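You operate a simulated robot arm through the tools that you are given. There is no shell and no other tool.

The job below is to be done with a simulated two-armed robot. You get a single attempt, and the scene is never put back.

JOB
Swap the orange bezel in the black shell for the grey one.
Fine: clamp the shell first and release it last; the orange bezel goes into the empty pocket of the small parts rack.

Only the result counts: the job must be done as asked and must still hold three seconds after the hand-in. Knocking over, shifting, dropping, spilling or breaking anything else fails it.

ROBOT AND FRAMES
Two 7-joint arms with fingered hands on one trunk that stands fixed in place. Base frame: the origin is at the foot of the trunk, x ahead of it, y to its left, z up; the work surface is at about z = 0.8. Lengths are in m, angles in degrees, forces in N, time in s.
The left shoulder is at [0.061, 0.173, 1.116], the right one opposite. With the tool pointing down near the work surface each hand reaches from about 0.38 to 0.8 m from the base axis, measured 20 degrees to its own side. Payload 3.5 kg a hand.
Tool frame (each hand has its own): the origin (TCP) lies between the finger pads and is the grasp point; the fingertips stand 0.025 m ahead of it; z points along the fingers, y is the line along which they close. Largest opening 0.088 m; the body of the gripper starts 0.029 m behind the TCP. The gripper is a hand of 3 fingers: y runs from the thumb to the fingers, the wrist lies at [-0.013, -0.097, -0.162] in the tool frame.
Orientation is that of the tool frame in the base frame, as a unit quaternion [w, x, y, z]. With the fingers straight down and the wrist toward the robot, the tool's x, y and z point along [0, 1, 0], [1, 0, 0] and [0, 0, -1] of the base frame.

CONTROLS
- The arms move only by the tool apply_moves. It takes "left_targets", "right_targets" or both (then of equal length, played together; a hand with none holds still); each is a list of rows, each a list of 6 numbers: the shift along the tool's x, y, z in m, then the turn, a rotation vector about the tool's x, y, z in degrees. In form: [[dx, dy, dz, rx, ry, rz], ...]. A call has 1 to 20 rows; each row shifts and turns the commanded pose from where the row before left it, along the tool's axes as they then stand. A row lasts 0.2 s, in which the tool goes at most 0.05 m and 8.6 degrees; a call with a longer step from one row to the next is refused whole. A pose out of reach is approached as far as the arm can. The call stops where the force on the tool passes 40 N (or 10 N more than at its start, if that is more) or the arm is blocked; 0.2 s more then pass. In this call time passes only in rows, and 0.2 s behind the last. It gives the time, the measured TCP pose, the force on the tool (base axes), the opening and the grip force at its end, in the units of the frame above (readings bear some noise), with the torque about the TCP (base axes, N m) and any sound that the robot's microphone picked up, and new pictures: "pictures" is both (left out), scene, wrist or none (wrist: the cameras of the hands that moved).
- Cameras (640 x 400 px; columns grow to the right, rows downward): "scene" is now at [0.1615, -0.045, 1.3479]; the picture's right is [-0.48, -0.88, 0.08], its down [-0.51, 0.20, -0.84] and it looks along [0.72, -0.44, -0.54] (base axes); focal length 359 px, centre (320, 200). "left" rides on the left gripper at [-0.058, -0.085, -0.099] in its tool frame; the picture's right is [-0.67, -0.35, 0.66], its down [0.69, -0.63, 0.37] and it looks along [0.28, 0.69, 0.66] (tool axes); focal length 261 px, centre (320, 200). "right" rides on the right gripper at [0.058, -0.085, -0.099] in its tool frame; the picture's right is [-0.67, 0.35, -0.66], its down [-0.69, -0.63, 0.37] and it looks along [-0.28, 0.69, 0.66] (tool axes); focal length 261 px, centre (320, 200). There is no depth. A picture from a camera that has moved, and an enlarged one, comes with that camera's place and axes in the base frame and with its lens.
- move_column(by): slides the trunk up (or, below 0, down) by that many m; the arms and the scene camera ride with it, the base frame stays. It gives what a move gives, with no picture.
- set_fingers(index, middle, thumb_bend, thumb_turn, hand): sets how far each is bent, from 0 (flat) to 1 (curled in); at 0.3 the hand is open as for a grip, at 0.7 the pads meet at the TCP. One left out holds its place. A second passes; each finger stops where it meets its share of the squeeze, and holds until it gets a number again. It is the only way to open and close the hand. It gives what a move gives, with no picture; readings hold the bend of each and the force on the fingers (four entries, about 0 where the hand has none), thumb and palm. thumb_turn goes from beside the hand (0) to across from the fingers (1), as for a grip.
- turn_head(pan, tilt): turns the head with the scene camera to pan (to the left, within 86 degrees either way) and tilt (down, from -29 to 69), counted from straight ahead of the robot. It gives what a move gives, and a new picture of the scene camera.
- enlarge(camera, box): a new picture of the part [left, top, right, bottom] of that camera's present view, enlarged. The clock stands still meanwhile.
- finish_job(): hands the job in; it is judged then, once.

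Nothing tells you positions but the pictures and the camera data. Unless the task says otherwise, let go and move clear before handing in.

The tools are called after ">>>" by a JSON object that holds its "op" and its "data". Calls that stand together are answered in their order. apply_moves: Moves the arms, as the interface text tells. Its arguments: {"type":"object","properties":{"left_targets":{"type":"array","items":{"type":"array","items":{"type":"number"}}},"right_targets":{"type":"array","items":{"type":"array","items":{"type":"number"}}},"pictures":{"type":"string","enum":["both","scene","wrist","none"]}},"required":[]} The other tools are called the same way: move_column (by) slides the trunk up or down; set_fingers (index, middle, thumb_bend, thumb_turn, hand) moves the fingers one by one; turn_head (pan, tilt) turns the head that bears the scene camera; enlarge (camera, box) takes an enlarged picture of a part of a camera's view; finish_job () hands the job in.

At the start:

```text
time: 0.0
left_position: [0.4678, -0.0512, 1.1117]
left_ee_rot: [0.0, 0.707, 0.708, 0.0]
left_force: [-0.2, 0.3, 0.0]
left_wrist_torque: [0.02, 0.01, 0.0]
left_finger_gap: 0.0876
left_gripper_force: 0.0
left_shape: jaw
left_bend: [0.3, 0.3, 0.3, 0.98]
left_finger forces: [0.0, 0.0, 0.0, 0.0, 0.0, 0.0]
right_position: [0.3756, -0.4148, 1.152]
right_ee_rot: [0.001, 0.707, 0.707, 0.0]
right_force: [0.8, 0.1, -0.9]
right_wrist_torque: [-0.03, -0.02, 0.0]
right_finger_gap: 0.0874
right_gripper_force: 0.0
right_shape: jaw
right_bend: [0.3, 0.3, 0.3, 0.98]
right_finger forces: [0.0, 0.0, 0.1, 0.1, 0.0, 0.1]
trunk travel left (down, up): [-0.2, 0.255]
head pan, tilt: [-28.9, 24.3]
```

scene: 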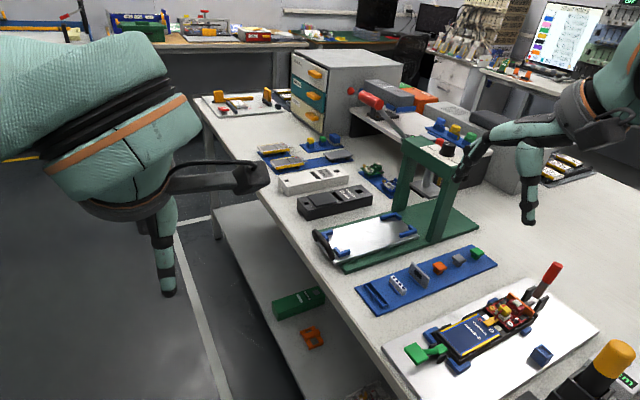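
right: 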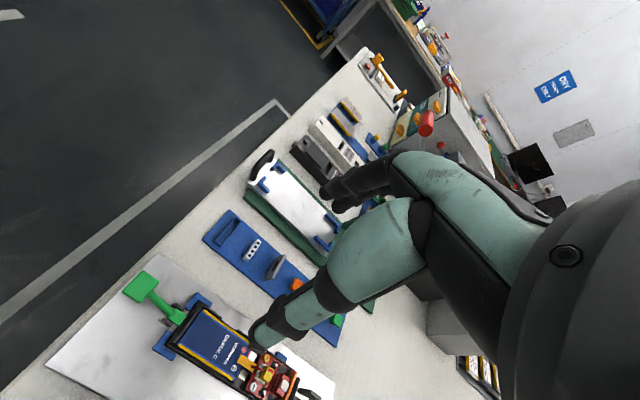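
left: 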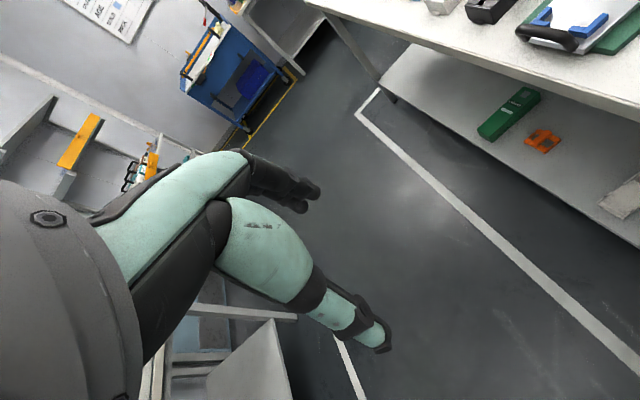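

I see a workbench with a fixture board (white plate with a shell assembly, a green clamp handle and a red-handled lever), a blue parts rack with small parts, and a green press. I'll take enlarged views first to identify the black shell, the orange bezel and the grey bezel.

>>> {"op": "enlarge", "data": {"camera": "scene", "box": [380, 240, 620, 400]}}

>>> {"op": "enlarge", "data": {"camera": "scene", "box": [250, 130, 500, 300]}}

>>> {"op": "enlarge", "data": {"camera": "right", "box": [40, 200, 360, 400]}}

```text
2.50 times, centred on (500, 320) of scene
camera zoom: at [0.1615, -0.045, 1.3479], right [-0.48, -0.88, 0.08], down [-0.51, 0.2, -0.84], along [0.72, -0.44, -0.54], focal length 897 px, centre (-130, -100)
```

zoom: 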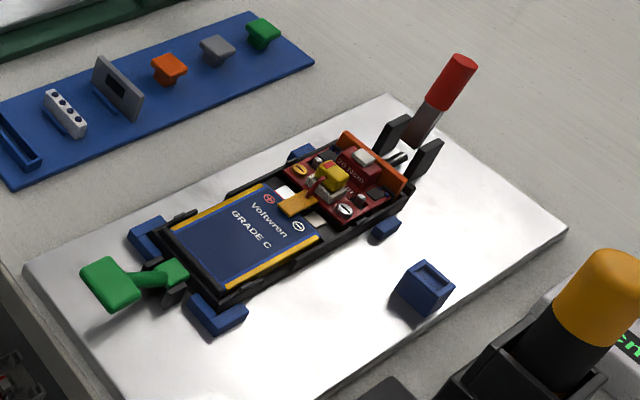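

```text
2.35 times, centred on (375, 215) of scene
camera zoom: at [0.1615, -0.045, 1.3479], right [-0.48, -0.88, 0.08], down [-0.51, 0.2, -0.84], along [0.72, -0.44, -0.54], focal length 844 px, centre (191, 165)
```

zoom: 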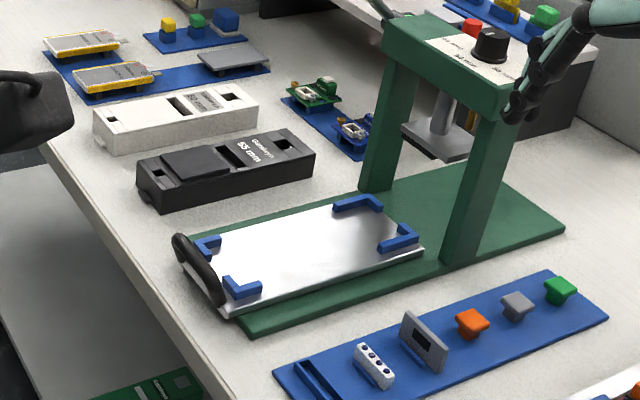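

```text
2.00 times, centred on (200, 300) of right
camera zoom: at [0.2897, -0.3573, 1.2497], right [0.35, -0.67, 0.66], down [-0.63, -0.69, -0.37], along [0.7, -0.29, -0.66], focal length 521 px, centre (560, 0)
```

zoom: 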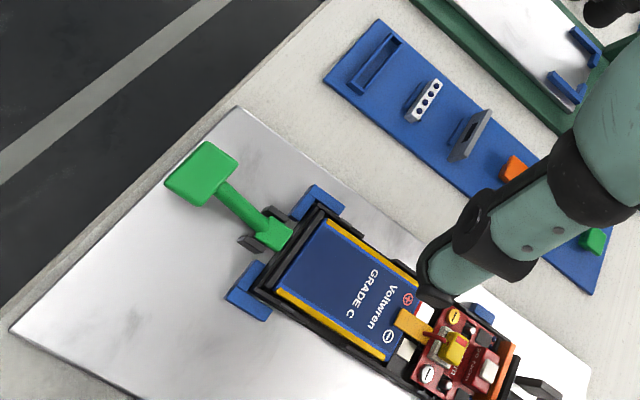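

The black shell sits on the white fixture plate at roughly (0.36, -0.53), with the orange bezel at its far end. The blue rack at roughly x=0.5 holds the grey bezel upright and has an empty slot at its near end. I'll turn the head to look straight at this area.

>>> {"op": "turn_head", "data": {"pan": -62, "tilt": 46}}

```text
time: 1.0
left_position: [0.4675, -0.0521, 1.1124]
left_ee_rot: [0.0, 0.707, 0.707, 0.0]
left_force: [-0.8, 0.3, 0.1]
left_wrist_torque: [0.01, -0.04, -0.02]
left_finger_gap: 0.0877
left_gripper_force: 0.1
left_shape: jaw
left_bend: [0.3, 0.3, 0.3, 0.98]
left_finger forces: [0.0, 0.0, 0.0, 0.0, 0.0, 0.1]
right_position: [0.3756, -0.4149, 1.152]
right_ee_rot: [0.002, 0.707, 0.707, 0.0]
right_force: [0.6, -0.1, 0.3]
right_wrist_torque: [-0.01, 0.03, 0.0]
right_finger_gap: 0.0876
right_gripper_force: 0.1
right_shape: jaw
right_bend: [0.3, 0.3, 0.3, 0.98]
right_finger forces: [0.1, 0.1, 0.0, 0.0, 0.1, 0.0]
trunk travel left (down, up): [-0.2, 0.255]
head pan, tilt: [-62.0, 46.0]
camera scene: at [0.1136, -0.0713, 1.3227], right [-0.87, -0.47, 0.15], down [-0.45, 0.63, -0.63], along [0.2, -0.61, -0.76], focal length 359 px, centre (320, 200)
```

scene: 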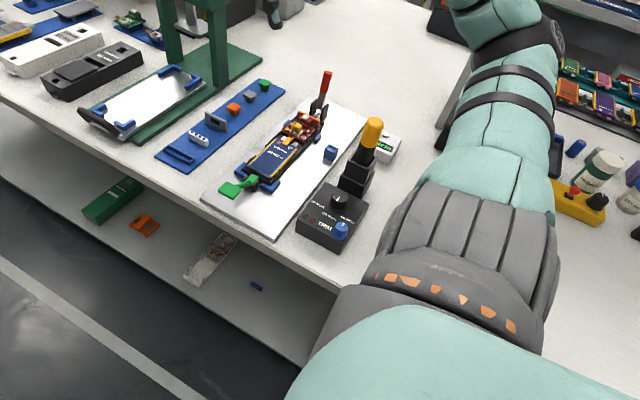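

The whole working area is now in view, with the fixture left of the right arm. I'll enlarge the fixture and rack.

>>> {"op": "enlarge", "data": {"camera": "scene", "box": [200, 60, 400, 250]}}

>>> {"op": "enlarge", "data": {"camera": "scene", "box": [240, 60, 350, 140]}}

>>> {"op": "enlarge", "data": {"camera": "scene", "box": [210, 130, 310, 210]}}

>>> {"op": "enlarge", "data": {"camera": "scene", "box": [150, 70, 290, 180]}}

```text
2.11 times, centred on (300, 155) of scene
camera zoom: at [0.1136, -0.0713, 1.3227], right [-0.87, -0.47, 0.15], down [-0.45, 0.63, -0.63], along [0.2, -0.61, -0.76], focal length 755 px, centre (362, 295)
```

zoom: 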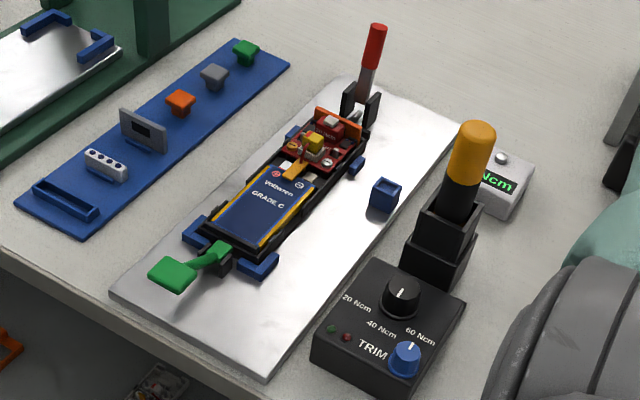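

```text
5.00 times, centred on (295, 100) of scene
camera zoom: at [0.1136, -0.0713, 1.3227], right [-0.87, -0.47, 0.15], down [-0.45, 0.63, -0.63], along [0.2, -0.61, -0.76], focal length 1794 px, centre (445, 700)
```

zoom: 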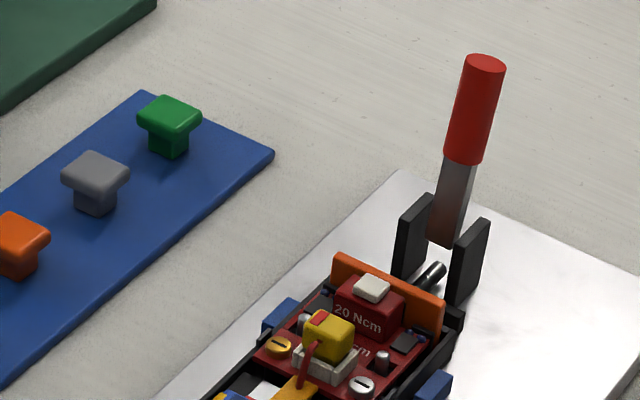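

```text
5.00 times, centred on (260, 170) of scene
camera zoom: at [0.1136, -0.0713, 1.3227], right [-0.87, -0.47, 0.15], down [-0.45, 0.63, -0.63], along [0.2, -0.61, -0.76], focal length 1794 px, centre (620, 350)
```

zoom: 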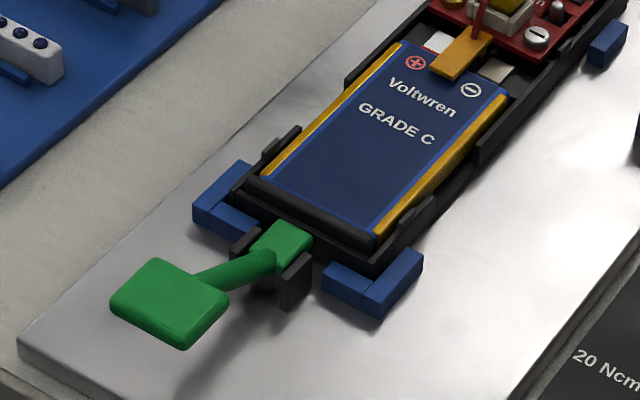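

```text
3.64 times, centred on (220, 125) of scene
camera zoom: at [0.1136, -0.0713, 1.3227], right [-0.87, -0.47, 0.15], down [-0.45, 0.63, -0.63], along [0.2, -0.61, -0.76], focal length 1305 px, centre (684, 473)
```

zoom: 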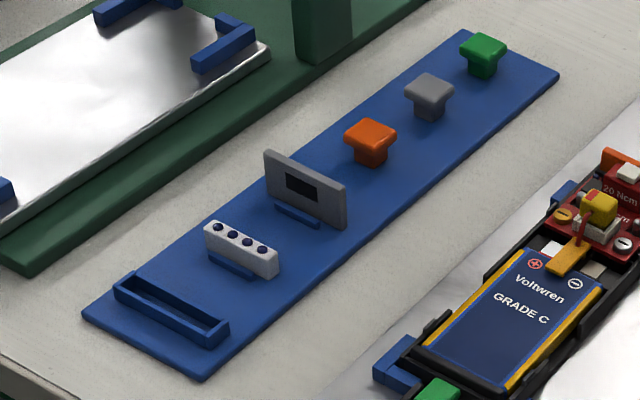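

The rack has a long empty pocket at the near end and the grey bezel is third from there. The fixture has an upright red lever at the far end and a green paddle at the near end. I'll zoom closer on both mechanisms to see which one clamps.

>>> {"op": "enlarge", "data": {"camera": "scene", "box": [300, 65, 345, 125]}}

>>> {"op": "enlarge", "data": {"camera": "scene", "box": [215, 165, 285, 205]}}

>>> {"op": "enlarge", "data": {"camera": "scene", "box": [195, 100, 240, 150]}}

>>> {"op": "enlarge", "data": {"camera": "scene", "box": [265, 100, 335, 150]}}

```text
6.67 times, centred on (322, 95) of scene
camera zoom: at [0.1136, -0.0713, 1.3227], right [-0.87, -0.47, 0.15], down [-0.45, 0.63, -0.63], along [0.2, -0.61, -0.76], focal length 2392 px, centre (303, 900)
```

zoom: 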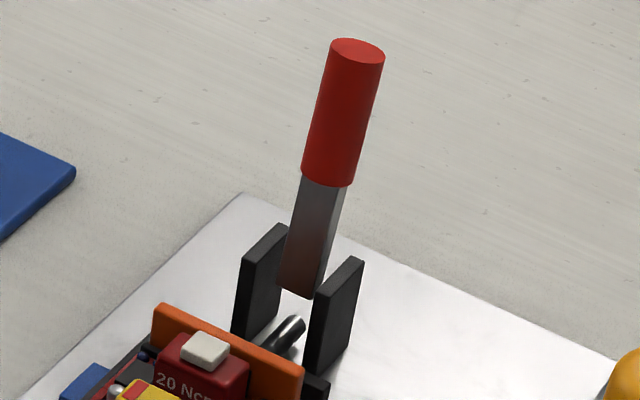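

```text
9.14 times, centred on (250, 185) of scene
camera zoom: at [0.1136, -0.0713, 1.3227], right [-0.87, -0.47, 0.15], down [-0.45, 0.63, -0.63], along [0.2, -0.61, -0.76], focal length 3281 px, centre (960, 337)
```

zoom: 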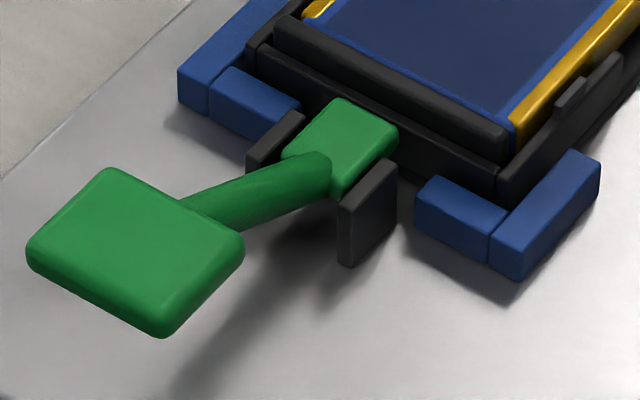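

```text
8.00 times, centred on (218, 125) of scene
camera zoom: at [0.1136, -0.0713, 1.3227], right [-0.87, -0.47, 0.15], down [-0.45, 0.63, -0.63], along [0.2, -0.61, -0.76], focal length 2871 px, centre (1140, 800)
```

zoom: 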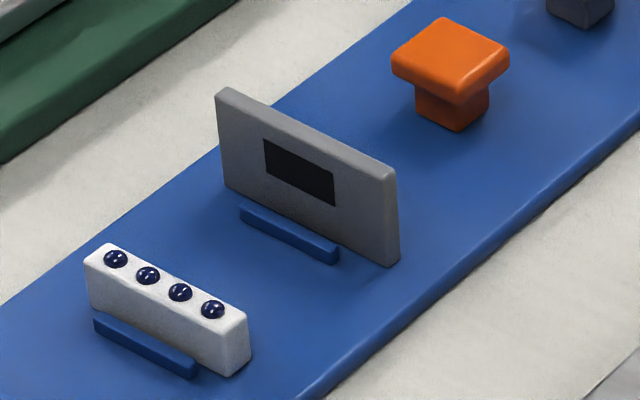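

```text
8.00 times, centred on (300, 125) of scene
camera zoom: at [0.1136, -0.0713, 1.3227], right [-0.87, -0.47, 0.15], down [-0.45, 0.63, -0.63], along [0.2, -0.61, -0.76], focal length 2871 px, centre (480, 800)
```

zoom: 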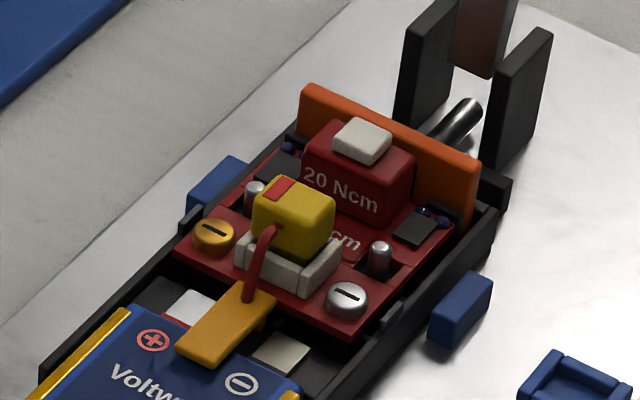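

The red lever carries a plunger rod aimed at the shell's far end, so it looks like the clamp, standing open. The green paddle at the near end looks like an ejector. I'll turn the right hand so it closes along base y and use its camera for a closer view.

>>> {"op": "apply_moves", "data": {"right_targets": [[0, 0, 0.005, 0, 0, 8.2], [0, 0, 0.005, 0, 0, 8.2], [0, 0, 0.005, 0, 0, 8.2], [0, 0, 0.005, 0, 0, 8.2], [0, 0, 0.005, 0, 0, 8.2], [0, 0, 0.005, 0, 0, 8.2], [0, 0, 0.005, 0, 0, 8.2], [0, 0, 0.005, 0, 0, 8.2], [0, 0, 0.005, 0, 0, 8.2], [0, 0, 0.005, 0, 0, 8.2], [0, 0, 0.005, 0, 0, 8]], "pictures": "both"}}

```text
time: 3.4
left_position: [0.4686, -0.0507, 1.1109]
left_ee_rot: [0.0, 0.707, 0.707, -0.001]
left_force: [-0.3, 0.5, -0.3]
left_wrist_torque: [-0.01, -0.01, 0.0]
left_finger_gap: 0.0874
left_gripper_force: 0.0
left_shape: jaw
left_bend: [0.3, 0.3, 0.3, 0.98]
left_finger forces: [0.1, 0.1, 0.1, 0.0, 0.0, 0.0]
right_position: [0.3759, -0.415, 1.097]
right_ee_rot: [0.002, 1.0, -0.001, 0.001]
right_force: [-0.6, 0.7, -0.9]
right_wrist_torque: [0.0, -0.01, -0.01]
right_finger_gap: 0.0876
right_gripper_force: 0.0
right_shape: jaw
right_bend: [0.3, 0.3, 0.3, 0.98]
right_finger forces: [0.0, 0.0, 0.0, 0.0, 0.0, 0.1]
trunk travel left (down, up): [-0.2, 0.255]
head pan, tilt: [-62.0, 46.0]
camera scene: at [0.1136, -0.0701, 1.3227], right [-0.87, -0.47, 0.15], down [-0.45, 0.63, -0.63], along [0.2, -0.61, -0.76], focal length 359 px, centre (320, 200)
camera right: at [0.433, -0.3291, 1.1959], right [-0.67, -0.34, 0.65], down [-0.68, 0.63, -0.37], along [-0.28, -0.7, -0.66], focal length 261 px, centre (320, 200)
```

scene: 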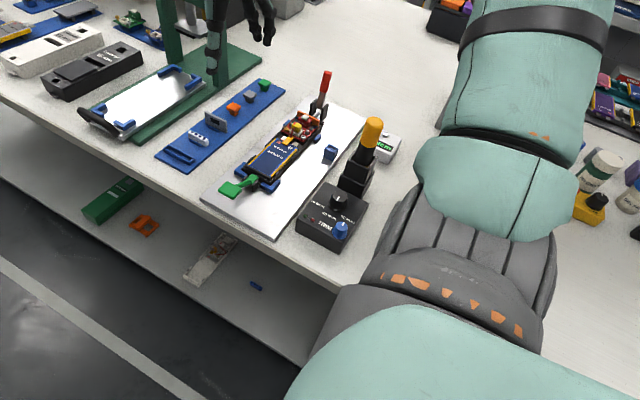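
right: 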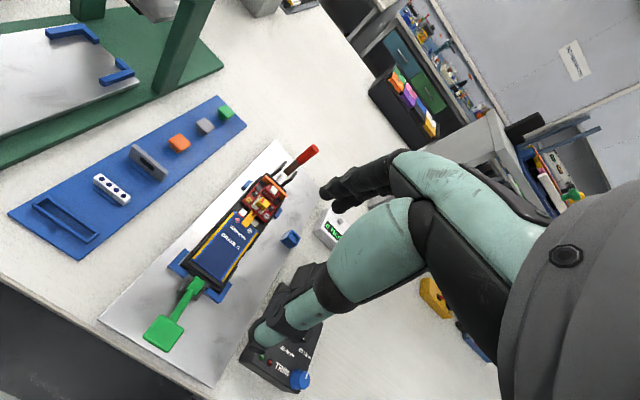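

The right wrist camera now has a clear view of the rack and the fixture. I'll enlarge it.

>>> {"op": "enlarge", "data": {"camera": "right", "box": [220, 135, 330, 225]}}

>>> {"op": "enlarge", "data": {"camera": "right", "box": [130, 230, 260, 360]}}

>>> {"op": "enlarge", "data": {"camera": "right", "box": [0, 90, 250, 270]}}

```text
4.44 times, centred on (275, 180) of right
camera zoom: at [0.433, -0.3291, 1.1959], right [-0.67, -0.34, 0.65], down [-0.68, 0.63, -0.37], along [-0.28, -0.7, -0.66], focal length 1158 px, centre (520, 289)
```

zoom: 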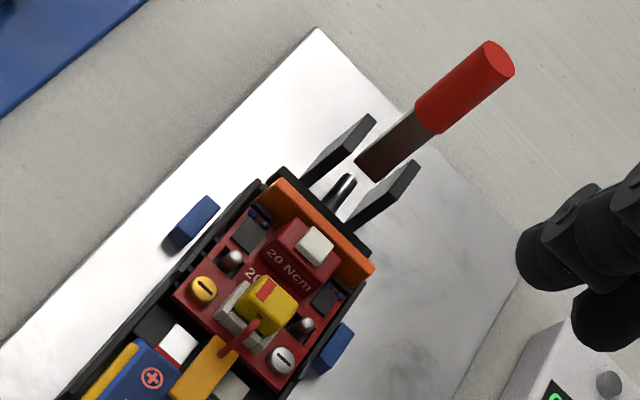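

```text
3.08 times, centred on (195, 295) of right
camera zoom: at [0.433, -0.3291, 1.1959], right [-0.67, -0.34, 0.65], down [-0.68, 0.63, -0.37], along [-0.28, -0.7, -0.66], focal length 802 px, centre (705, -92)
```

zoom: 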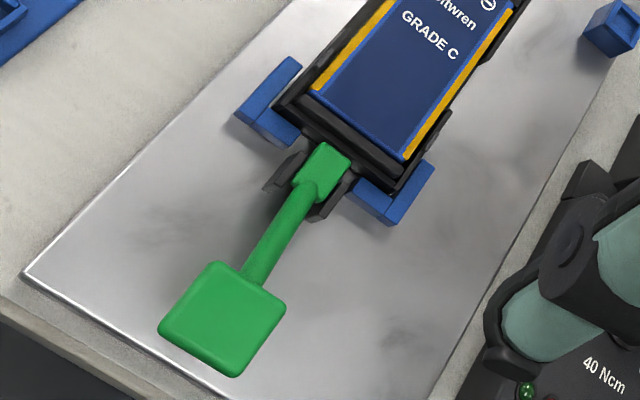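

```text
2.22 times, centred on (125, 180) of right
camera zoom: at [0.433, -0.3291, 1.1959], right [-0.67, -0.34, 0.65], down [-0.68, 0.63, -0.37], along [-0.28, -0.7, -0.66], focal length 579 px, centre (753, 244)
```

zoom: 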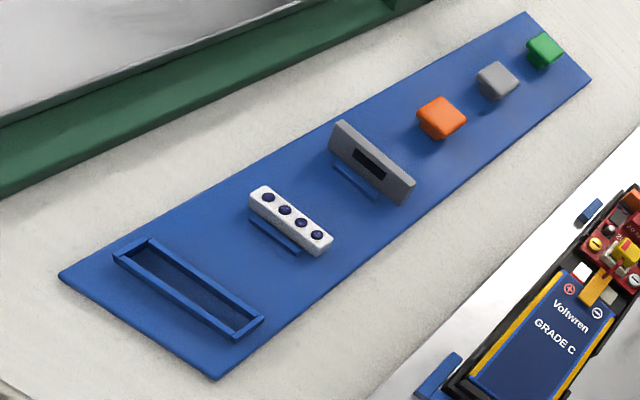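

Two-view triangulation puts the bezel's top edge at about x 0.346–0.400, y −0.646, z 0.846. The lever pivot is near (0.371, −0.695, 0.838) and the handle top near (0.372, −0.709, 0.920), leaning slightly away from the shell. I'll move closer for a better look before touching anything.

>>> {"op": "apply_moves", "data": {"right_targets": [[-0.001, 0.026, 0.019, 0, 0, 0], [-0.001, 0.026, 0.019, 0, 0, 0], [-0.001, 0.026, 0.019, 0, 0, 0], [-0.001, 0.026, 0.019, 0, 0, 0]], "pictures": "both"}}

```text
time: 4.4
left_position: [0.4685, -0.0526, 1.1118]
left_ee_rot: [0.0, 0.707, 0.707, 0.0]
left_force: [0.1, 0.0, -0.5]
left_wrist_torque: [-0.03, 0.02, 0.02]
left_finger_gap: 0.0877
left_gripper_force: 0.1
left_shape: jaw
left_bend: [0.3, 0.3, 0.3, 0.98]
left_finger forces: [0.0, 0.1, 0.0, 0.0, 0.0, 0.0]
right_position: [0.3717, -0.5215, 1.0213]
right_ee_rot: [0.0, 1.0, 0.001, 0.001]
right_force: [0.1, -0.4, -0.3]
right_wrist_torque: [-0.03, 0.02, 0.02]
right_finger_gap: 0.0878
right_gripper_force: 0.1
right_shape: jaw
right_bend: [0.3, 0.3, 0.3, 0.98]
right_finger forces: [0.1, 0.1, 0.1, 0.0, 0.0, 0.1]
trunk travel left (down, up): [-0.2, 0.255]
head pan, tilt: [-62.0, 46.0]
camera scene: at [0.1137, -0.072, 1.3226], right [-0.87, -0.47, 0.15], down [-0.45, 0.64, -0.63], along [0.2, -0.61, -0.76], focal length 359 px, centre (320, 200)
camera right: at [0.429, -0.4358, 1.1189], right [-0.67, -0.35, 0.65], down [-0.69, 0.63, -0.37], along [-0.28, -0.7, -0.66], focal length 261 px, centre (320, 200)
```

scene: 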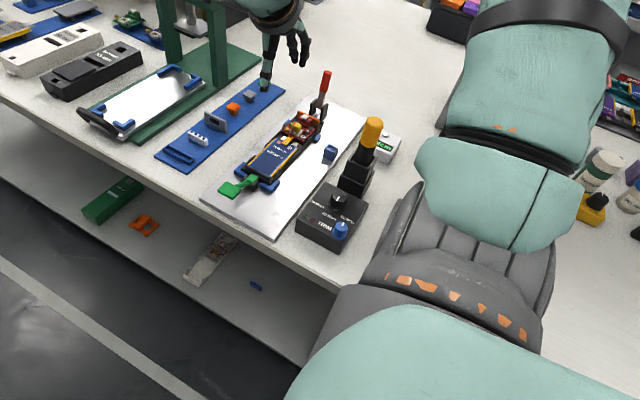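
right: 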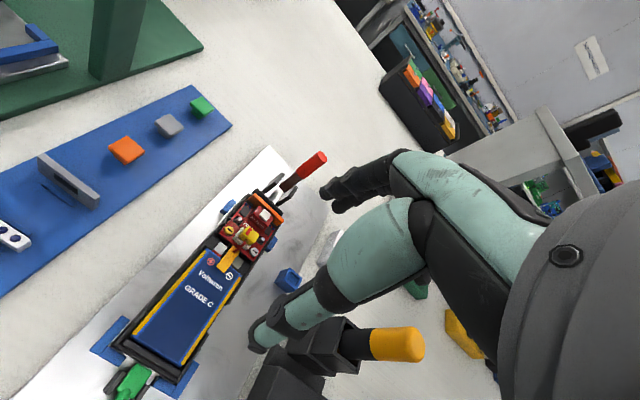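

>>> {"op": "enlarge", "data": {"camera": "right", "box": [215, 140, 335, 250]}}

>>> {"op": "enlarge", "data": {"camera": "right", "box": [0, 80, 240, 260]}}

```text
3.64 times, centred on (275, 195) of right
camera zoom: at [0.429, -0.4358, 1.1189], right [-0.67, -0.35, 0.65], down [-0.69, 0.63, -0.37], along [-0.28, -0.7, -0.66], focal length 948 px, centre (484, 218)
```

zoom: 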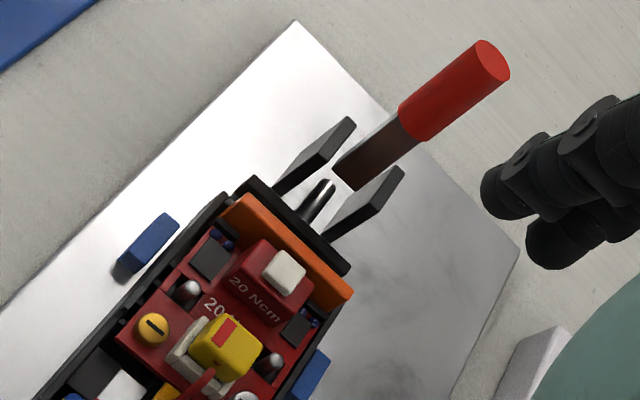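

```text
2.22 times, centred on (120, 170) of right
camera zoom: at [0.429, -0.4358, 1.1189], right [-0.67, -0.35, 0.65], down [-0.69, 0.63, -0.37], along [-0.28, -0.7, -0.66], focal length 579 px, centre (764, 267)
```

zoom: 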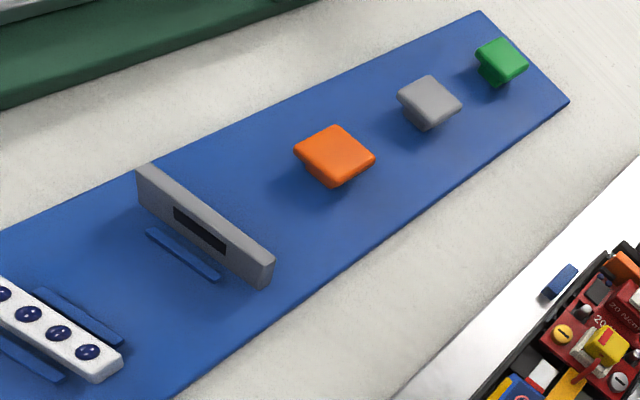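

>>> {"op": "enlarge", "data": {"camera": "right", "box": [230, 180, 290, 240]}}

>>> {"op": "enlarge", "data": {"camera": "scene", "box": [285, 105, 330, 140]}}

```text
6.67 times, centred on (260, 210) of right
camera zoom: at [0.429, -0.4358, 1.1189], right [-0.67, -0.35, 0.65], down [-0.69, 0.63, -0.37], along [-0.28, -0.7, -0.66], focal length 1738 px, centre (720, 133)
```

zoom: 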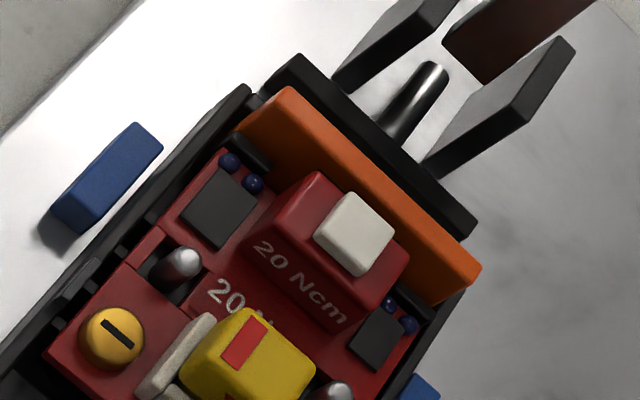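

```text
11.43 times, centred on (308, 122) of scene
camera zoom: at [0.1137, -0.072, 1.3226], right [-0.87, -0.47, 0.15], down [-0.45, 0.64, -0.63], along [0.2, -0.61, -0.76], focal length 4101 px, centre (463, 1086)
```

zoom: 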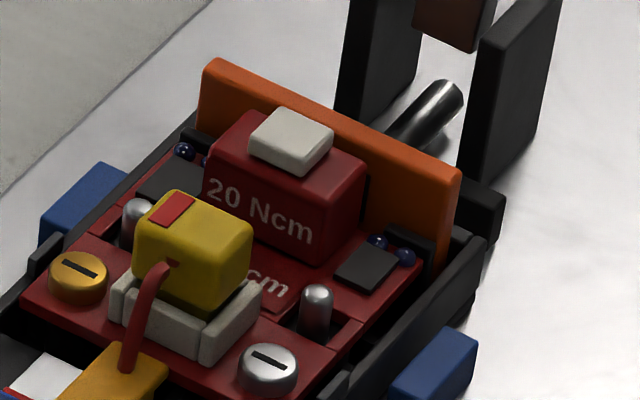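

The bezel stands in the shell's end slot. A red block with a white button sits right in front of its middle, the shell end wall is behind it, and the plunger rod lies behind that. Next I'll close the right hand into a narrow probe, approach the lever from the shell side and push it gently away.

>>> {"op": "set_fingers", "data": {"hand": "right", "index": 0.7, "middle": 0.7, "thumb_bend": 0.7, "thumb_turn": 1.0}}

>>> {"op": "apply_moves", "data": {"right_targets": [[0, 0.035, 0.02, 0, 0, 0], [0, 0.035, 0.02, 0, 0, 0], [0, 0.03, 0.02, 0, 0, 0]], "pictures": "both"}}

```text
time: 5.4
left_position: [0.4681, -0.053, 1.1121]
left_ee_rot: [0.0, 0.707, 0.707, 0.0]
left_force: [0.4, 0.2, -0.4]
left_wrist_torque: [-0.03, 0.03, -0.02]
left_finger_gap: 0.0876
left_gripper_force: 0.0
left_shape: jaw
left_bend: [0.3, 0.3, 0.3, 0.98]
left_finger forces: [0.0, 0.0, 0.0, 0.0, 0.1, 0.1]
right_position: [0.3716, -0.5211, 1.0206]
right_ee_rot: [0.001, 1.0, 0.0, 0.0]
right_force: [-0.1, 0.3, 0.6]
right_wrist_torque: [0.01, 0.01, 0.0]
right_finger_gap: 0.0
right_gripper_force: 0.1
right_shape: fingers
right_bend: [0.7, 0.7, 0.7, 1.0]
right_finger forces: [0.0, 0.0, 0.1, 0.1, 0.0, 0.0]
trunk travel left (down, up): [-0.2, 0.255]
head pan, tilt: [-62.0, 46.0]
```

```text
time: 6.2
left_position: [0.4675, -0.0533, 1.112]
left_ee_rot: [-0.001, 0.707, 0.707, 0.001]
left_force: [0.2, -0.3, 0.4]
left_wrist_torque: [-0.03, 0.01, 0.04]
left_finger_gap: 0.0876
left_gripper_force: 0.1
left_shape: jaw
left_bend: [0.3, 0.3, 0.3, 0.98]
left_finger forces: [0.0, 0.1, 0.1, 0.1, 0.1, 0.0]
right_position: [0.3708, -0.6215, 0.96]
right_ee_rot: [0.001, 1.0, -0.001, 0.0]
right_force: [-0.2, 0.0, 0.1]
right_wrist_torque: [-0.04, 0.0, 0.02]
right_finger_gap: 0.0001
right_gripper_force: 0.1
right_shape: fingers
right_bend: [0.7, 0.7, 0.7, 1.0]
right_finger forces: [0.0, 0.0, 0.0, 0.0, 0.0, 0.1]
trunk travel left (down, up): [-0.2, 0.255]
head pan, tilt: [-62.0, 46.0]
camera scene: at [0.1137, -0.0725, 1.3226], right [-0.87, -0.47, 0.15], down [-0.45, 0.64, -0.63], along [0.2, -0.61, -0.77], focal length 359 px, centre (320, 200)
camera right: at [0.4284, -0.5358, 1.0585], right [-0.67, -0.35, 0.66], down [-0.69, 0.63, -0.37], along [-0.28, -0.7, -0.66], focal length 261 px, centre (320, 200)
```

scene: 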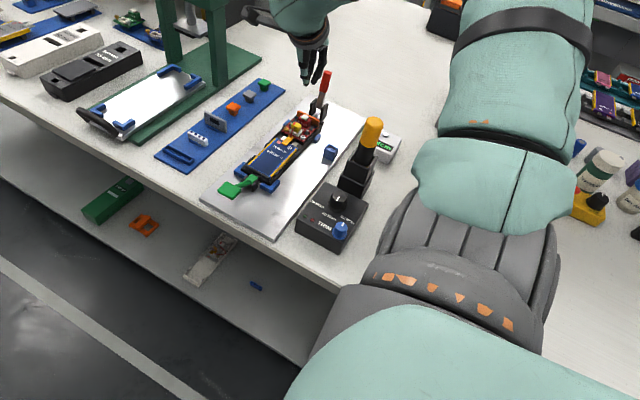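
right: 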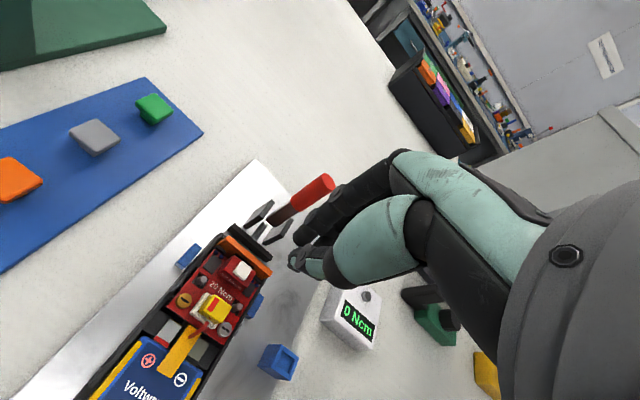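

The closed fingers are now just short of the lever. I'll take a closer look, then descend and ease in from the shell side.

>>> {"op": "enlarge", "data": {"camera": "right", "box": [210, 150, 350, 300]}}

>>> {"op": "enlarge", "data": {"camera": "scene", "box": [270, 40, 370, 140]}}

```text
2.67 times, centred on (280, 225) of right
camera zoom: at [0.4284, -0.5358, 1.0585], right [-0.67, -0.35, 0.66], down [-0.69, 0.63, -0.37], along [-0.28, -0.7, -0.66], focal length 695 px, centre (427, 133)
```

zoom: 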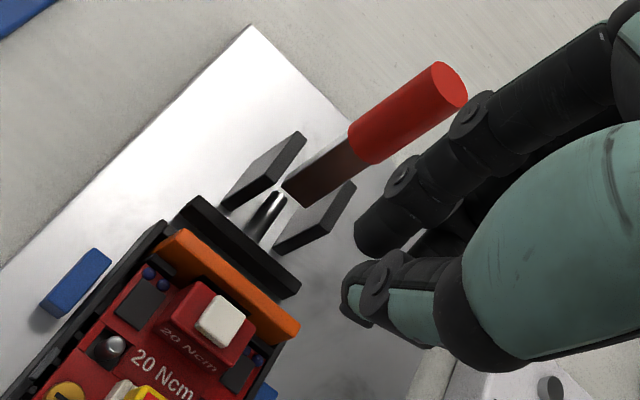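

```text
4.00 times, centred on (320, 90) of scene
camera zoom: at [0.1137, -0.0725, 1.3226], right [-0.87, -0.47, 0.15], down [-0.45, 0.64, -0.63], along [0.2, -0.61, -0.77], focal length 1435 px, centre (320, 640)
```

zoom: 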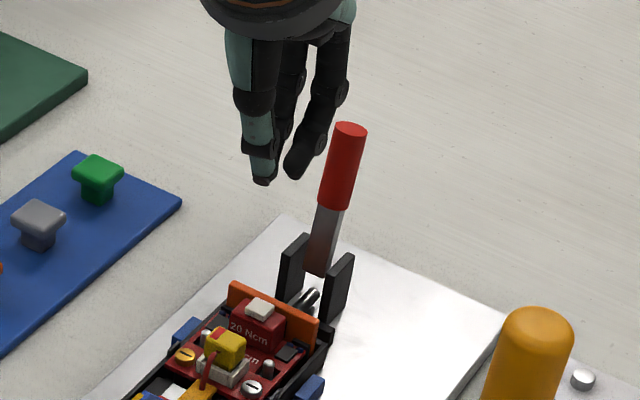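

The fingertips sit side by side and centred on the lever in x. I'll descend to handle height and then advance in small steps.

>>> {"op": "apply_moves", "data": {"right_targets": [[0, 0, 0.022, 0, 0, 0], [0, 0, 0.022, 0, 0, 0], [0, 0.012, 0, 0, 0, 0], [0, 0.012, 0, 0, 0, 0], [0, 0.008, 0, 0, 0, 0]], "pictures": "both"}}

```text
time: 7.4
left_position: [0.4675, -0.0519, 1.112]
left_ee_rot: [0.0, 0.707, 0.707, 0.0]
left_force: [-0.7, -0.3, 0.1]
left_wrist_torque: [0.01, 0.02, -0.02]
left_finger_gap: 0.0876
left_gripper_force: 0.1
left_shape: jaw
left_bend: [0.3, 0.3, 0.3, 0.98]
left_finger forces: [0.0, 0.0, 0.0, 0.1, 0.1, 0.0]
right_position: [0.3717, -0.6531, 0.9173]
right_ee_rot: [0.0, 1.0, 0.0, 0.002]
right_force: [0.0, -0.3, 0.4]
right_wrist_torque: [0.01, -0.01, 0.01]
right_finger_gap: 0.0
right_gripper_force: 0.2
right_shape: fingers
right_bend: [0.7, 0.7, 0.7, 1.0]
right_finger forces: [0.0, 0.1, 0.1, 0.0, 0.0, 0.0]
trunk travel left (down, up): [-0.2, 0.255]
head pan, tilt: [-62.0, 46.0]
camera scene: at [0.1135, -0.0716, 1.3227], right [-0.87, -0.47, 0.15], down [-0.45, 0.64, -0.63], along [0.2, -0.61, -0.76], focal length 359 px, centre (320, 200)
camera right: at [0.4285, -0.5666, 1.0153], right [-0.67, -0.35, 0.65], down [-0.68, 0.63, -0.37], along [-0.28, -0.69, -0.66], focal length 261 px, centre (320, 200)
```

scene: 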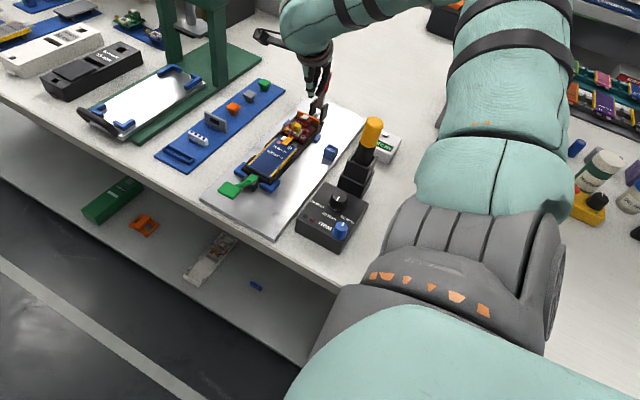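
right: 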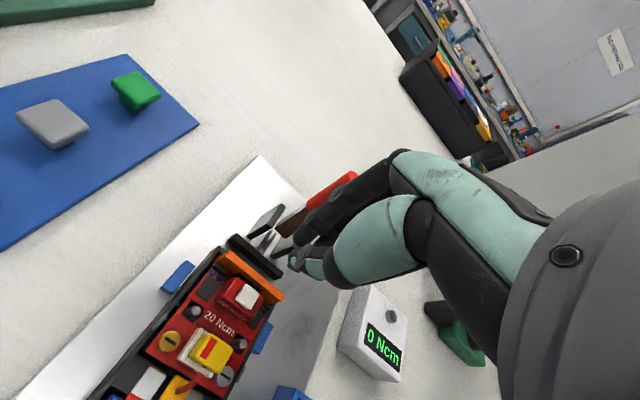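

>>> {"op": "enlarge", "data": {"camera": "scene", "box": [280, 40, 360, 140]}}

>>> {"op": "apply_moves", "data": {"right_targets": [[0, 0.006, 0, 0, 0, 0], [0, 0.006, 0, 0, 0, 0]], "pictures": "none"}}

```text
4.00 times, centred on (320, 90) of scene
camera zoom: at [0.1135, -0.0716, 1.3227], right [-0.87, -0.47, 0.15], down [-0.45, 0.64, -0.63], along [0.2, -0.61, -0.76], focal length 1435 px, centre (320, 640)
```

zoom: 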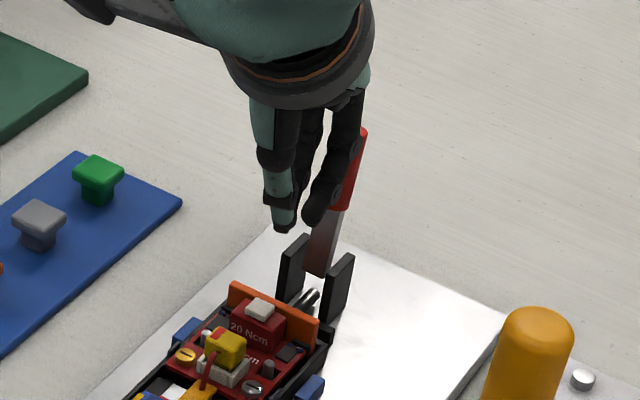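

```text
time: 8.0
left_position: [0.4678, -0.0523, 1.1128]
left_ee_rot: [0.0, 0.707, 0.707, -0.001]
left_force: [0.8, -0.1, 0.4]
left_wrist_torque: [-0.01, -0.01, 0.01]
left_finger_gap: 0.0879
left_gripper_force: 0.0
left_shape: jaw
left_bend: [0.3, 0.3, 0.3, 0.98]
left_finger forces: [0.1, 0.1, 0.0, 0.0, 0.0, 0.0]
right_position: [0.3707, -0.6638, 0.9194]
right_ee_rot: [0.001, 1.0, -0.001, 0.001]
right_force: [-0.8, 0.3, -0.4]
right_wrist_torque: [0.01, 0.0, -0.05]
right_finger_gap: 0.0001
right_gripper_force: 0.0
right_shape: fingers
right_bend: [0.7, 0.7, 0.7, 1.0]
right_finger forces: [0.1, 0.0, 0.0, 0.0, 0.0, 0.1]
trunk travel left (down, up): [-0.2, 0.255]
head pan, tilt: [-62.0, 46.0]
```

No contact yet, so I'll keep easing toward the handle.

>>> {"op": "apply_moves", "data": {"right_targets": [[0, 0.005, 0, 0, 0, 0], [0, 0.005, 0, 0, 0, 0]], "pictures": "scene"}}

>>> {"op": "enlarge", "data": {"camera": "scene", "box": [280, 40, 360, 140]}}

```text
time: 8.6
left_position: [0.4671, -0.0517, 1.112]
left_ee_rot: [0.0, 0.707, 0.707, 0.0]
left_force: [1.0, -0.3, 0.9]
left_wrist_torque: [-0.01, 0.02, 0.0]
left_finger_gap: 0.0875
left_gripper_force: 0.0
left_shape: jaw
left_bend: [0.3, 0.3, 0.3, 0.98]
left_finger forces: [0.0, 0.1, 0.0, 0.0, 0.0, 0.1]
right_position: [0.3719, -0.6734, 0.9175]
right_ee_rot: [0.001, 1.0, 0.0, 0.001]
right_force: [-1.0, 2.0, 1.6]
right_wrist_torque: [-0.04, -0.02, -0.06]
right_finger_gap: 0.0001
right_gripper_force: 0.9
right_shape: fingers
right_bend: [0.7, 0.7, 0.7, 1.0]
right_finger forces: [0.0, 2.2, 0.1, 0.0, 0.0, 0.1]
trunk travel left (down, up): [-0.2, 0.255]
head pan, tilt: [-62.0, 46.0]
camera scene: at [0.1132, -0.071, 1.3227], right [-0.87, -0.47, 0.15], down [-0.45, 0.64, -0.63], along [0.2, -0.61, -0.76], focal length 359 px, centre (320, 200)
```

scene: 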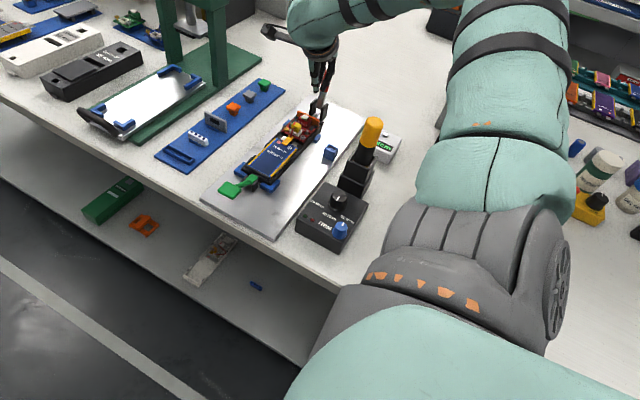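

```text
4.00 times, centred on (320, 90) of scene
camera zoom: at [0.1132, -0.071, 1.3227], right [-0.87, -0.47, 0.15], down [-0.45, 0.64, -0.63], along [0.2, -0.61, -0.76], focal length 1435 px, centre (320, 640)
```

zoom: 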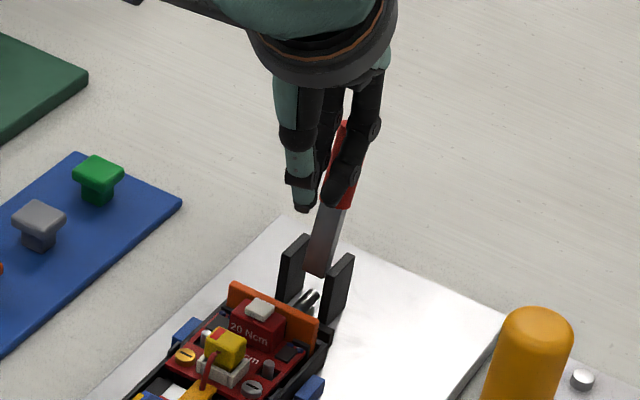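

Contact: the middle finger touches the handle with about 2 N. I'll keep pushing away in small steps while watching the force and the lever.

>>> {"op": "apply_moves", "data": {"right_targets": [[0, 0.004, 0, 0, 0, 0], [0, 0.004, 0, 0, 0, 0]], "pictures": "none"}}

>>> {"op": "enlarge", "data": {"camera": "scene", "box": [280, 40, 360, 140]}}

```text
time: 9.2
left_position: [0.4683, -0.0532, 1.1131]
left_ee_rot: [0.0, 0.707, 0.707, 0.001]
left_force: [0.6, 0.1, 0.3]
left_wrist_torque: [-0.01, 0.0, -0.02]
left_finger_gap: 0.0876
left_gripper_force: 0.0
left_shape: jaw
left_bend: [0.3, 0.3, 0.3, 0.98]
left_finger forces: [0.0, 0.0, 0.0, 0.1, 0.1, 0.0]
right_position: [0.3711, -0.6819, 0.9163]
right_ee_rot: [0.0, 1.0, 0.0, 0.002]
right_force: [-0.6, 1.5, -0.4]
right_wrist_torque: [-0.01, 0.04, -0.03]
right_finger_gap: 0.0
right_gripper_force: 0.5
right_shape: fingers
right_bend: [0.7, 0.7, 0.7, 1.0]
right_finger forces: [0.1, 1.3, 0.0, 0.0, 0.1, 0.1]
trunk travel left (down, up): [-0.2, 0.255]
head pan, tilt: [-62.0, 46.0]
```

```text
4.00 times, centred on (320, 90) of scene
camera zoom: at [0.1133, -0.0712, 1.3227], right [-0.87, -0.47, 0.15], down [-0.45, 0.64, -0.63], along [0.2, -0.61, -0.76], focal length 1435 px, centre (320, 640)
```

zoom: 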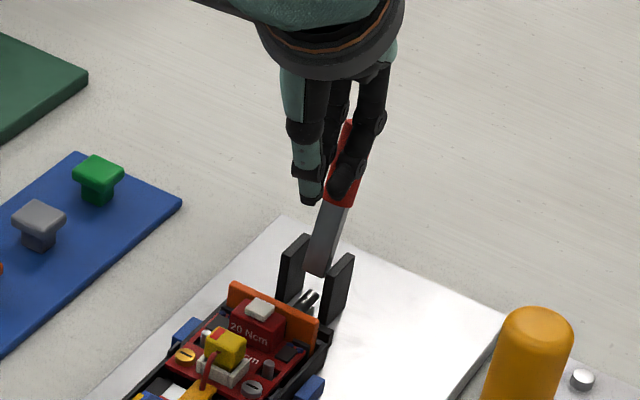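

The lever is moving away with little force, and the plunger seems to advance toward the shell. I'll continue along the arc.

>>> {"op": "apply_moves", "data": {"right_targets": [[0, 0.006, 0, 0, 0, 0], [0, 0.006, 0.001, 0, 0, 0], [0, 0.006, 0.002, 0, 0, 0]], "pictures": "none"}}

>>> {"op": "enlarge", "data": {"camera": "scene", "box": [280, 40, 360, 140]}}

```text
time: 10.0
left_position: [0.4671, -0.0515, 1.1123]
left_ee_rot: [0.0, 0.707, 0.707, 0.0]
left_force: [0.8, 0.6, -0.3]
left_wrist_torque: [0.04, 0.02, 0.01]
left_finger_gap: 0.0878
left_gripper_force: 0.1
left_shape: jaw
left_bend: [0.3, 0.3, 0.3, 0.98]
left_finger forces: [0.0, 0.0, 0.0, 0.0, 0.0, 0.0]
right_position: [0.3715, -0.699, 0.9141]
right_ee_rot: [0.001, 1.0, -0.001, 0.0]
right_force: [-1.4, 1.2, 0.3]
right_wrist_torque: [-0.03, 0.01, -0.03]
right_finger_gap: 0.0
right_gripper_force: 0.5
right_shape: fingers
right_bend: [0.7, 0.7, 0.7, 1.0]
right_finger forces: [0.0, 1.2, 0.0, 0.0, 0.0, 0.1]
trunk travel left (down, up): [-0.2, 0.255]
head pan, tilt: [-62.0, 46.0]
```

```text
4.00 times, centred on (320, 90) of scene
camera zoom: at [0.1135, -0.0712, 1.3227], right [-0.87, -0.47, 0.15], down [-0.45, 0.64, -0.63], along [0.2, -0.61, -0.76], focal length 1435 px, centre (320, 640)
```

zoom: 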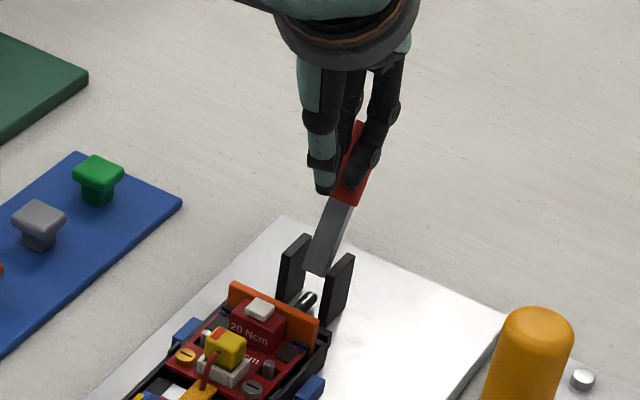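

The lever is following. I'll centre the contacting finger better on the handle and carry on down the arc.

>>> {"op": "apply_moves", "data": {"right_targets": [[0.003, 0.005, 0.002, 0, 0, 0], [0.003, 0.005, 0.003, 0, 0, 0], [0, 0.006, 0.004, 0, 0, 0]], "pictures": "none"}}

>>> {"op": "enlarge", "data": {"camera": "scene", "box": [280, 40, 360, 140]}}

```text
time: 10.8
left_position: [0.4673, -0.0525, 1.1121]
left_ee_rot: [0.0, 0.707, 0.708, 0.0]
left_force: [0.2, 0.2, 0.6]
left_wrist_torque: [-0.02, 0.01, 0.02]
left_finger_gap: 0.0877
left_gripper_force: 0.1
left_shape: jaw
left_bend: [0.3, 0.3, 0.3, 0.98]
left_finger forces: [0.0, 0.1, 0.1, 0.0, 0.1, 0.1]
right_position: [0.3783, -0.7163, 0.9057]
right_ee_rot: [0.0, 1.0, -0.001, 0.001]
right_force: [0.5, 0.3, 0.1]
right_wrist_torque: [0.0, 0.0, -0.04]
right_finger_gap: 0.0
right_gripper_force: 0.6
right_shape: fingers
right_bend: [0.7, 0.7, 0.7, 1.0]
right_finger forces: [0.0, 0.8, 0.0, 0.1, 0.0, 0.0]
trunk travel left (down, up): [-0.2, 0.255]
head pan, tilt: [-62.0, 46.0]
```

```text
4.00 times, centred on (320, 90) of scene
camera zoom: at [0.1137, -0.0714, 1.3227], right [-0.87, -0.47, 0.15], down [-0.45, 0.64, -0.63], along [0.2, -0.61, -0.76], focal length 1435 px, centre (320, 640)
```

zoom: 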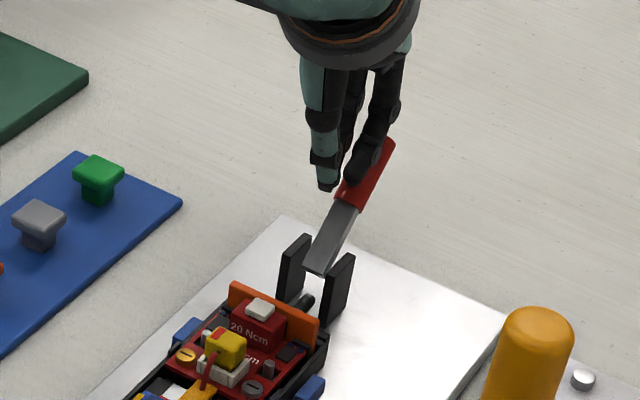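

>>> {"op": "apply_moves", "data": {"right_targets": [[0, 0.006, 0.004, 0, 0, 0], [0, 0.006, 0.005, 0, 0, 0], [0, 0.005, 0.006, 0, 0, 0]], "pictures": "none"}}

>>> {"op": "enlarge", "data": {"camera": "scene", "box": [280, 40, 360, 140]}}

```text
time: 11.6
left_position: [0.4677, -0.0524, 1.1112]
left_ee_rot: [-0.001, 0.707, 0.707, 0.001]
left_force: [0.6, 0.0, -0.1]
left_wrist_torque: [-0.03, -0.01, 0.01]
left_finger_gap: 0.0874
left_gripper_force: 0.0
left_shape: jaw
left_bend: [0.3, 0.3, 0.3, 0.98]
left_finger forces: [0.1, 0.0, 0.0, 0.0, 0.0, 0.0]
right_position: [0.3772, -0.7329, 0.8892]
right_ee_rot: [0.0, 1.0, 0.0, 0.0]
right_force: [0.3, 1.0, 1.3]
right_wrist_torque: [-0.03, -0.01, -0.01]
right_finger_gap: 0.0001
right_gripper_force: 0.1
right_shape: fingers
right_bend: [0.7, 0.7, 0.7, 1.0]
right_finger forces: [0.0, 0.9, 0.0, 0.0, 0.1, 0.0]
trunk travel left (down, up): [-0.2, 0.255]
head pan, tilt: [-62.0, 46.0]
```

```text
4.00 times, centred on (320, 90) of scene
camera zoom: at [0.1136, -0.0713, 1.3227], right [-0.87, -0.47, 0.15], down [-0.45, 0.64, -0.63], along [0.2, -0.61, -0.76], focal length 1435 px, centre (320, 640)
```

zoom: 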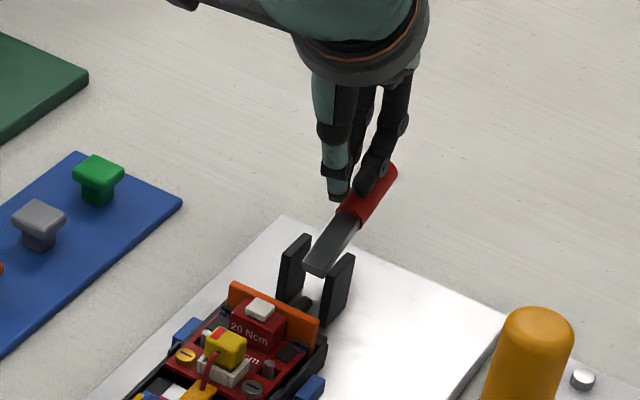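

The lever is nearing horizontal and the plunger has moved against the shell. I'll press further down.

>>> {"op": "apply_moves", "data": {"right_targets": [[0, 0.004, 0.006, 0, 0, 0], [0, 0.003, 0.006, 0, 0, 0], [0, 0.002, 0.006, 0, 0, 0]], "pictures": "none"}}

>>> {"op": "enlarge", "data": {"camera": "scene", "box": [280, 40, 360, 140]}}

```text
time: 12.4
left_position: [0.4688, -0.0511, 1.1118]
left_ee_rot: [0.0, 0.707, 0.707, 0.0]
left_force: [-0.2, -0.5, 0.0]
left_wrist_torque: [-0.03, -0.01, -0.01]
left_finger_gap: 0.0878
left_gripper_force: 0.1
left_shape: jaw
left_bend: [0.3, 0.3, 0.3, 0.98]
left_finger forces: [0.1, 0.0, 0.0, 0.1, 0.0, 0.0]
right_position: [0.3778, -0.7417, 0.8763]
right_ee_rot: [0.001, 1.0, 0.0, 0.001]
right_force: [-0.2, 0.8, 0.7]
right_wrist_torque: [-0.01, 0.05, -0.01]
right_finger_gap: 0.0001
right_gripper_force: 0.6
right_shape: fingers
right_bend: [0.7, 0.7, 0.7, 1.0]
right_finger forces: [0.0, 1.1, 0.0, 0.0, 0.0, 0.1]
right hand out of reach, approached as far as the arm can: row 3
trunk travel left (down, up): [-0.2, 0.255]
head pan, tilt: [-62.0, 46.0]
```

```text
4.00 times, centred on (320, 90) of scene
camera zoom: at [0.1142, -0.0707, 1.3226], right [-0.87, -0.47, 0.15], down [-0.45, 0.64, -0.63], along [0.2, -0.61, -0.76], focal length 1435 px, centre (320, 640)
```

zoom: 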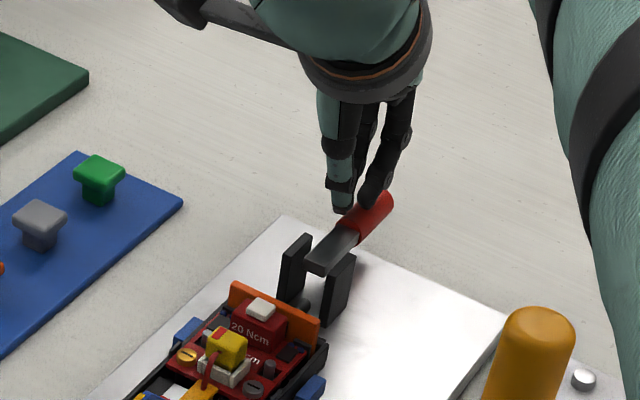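

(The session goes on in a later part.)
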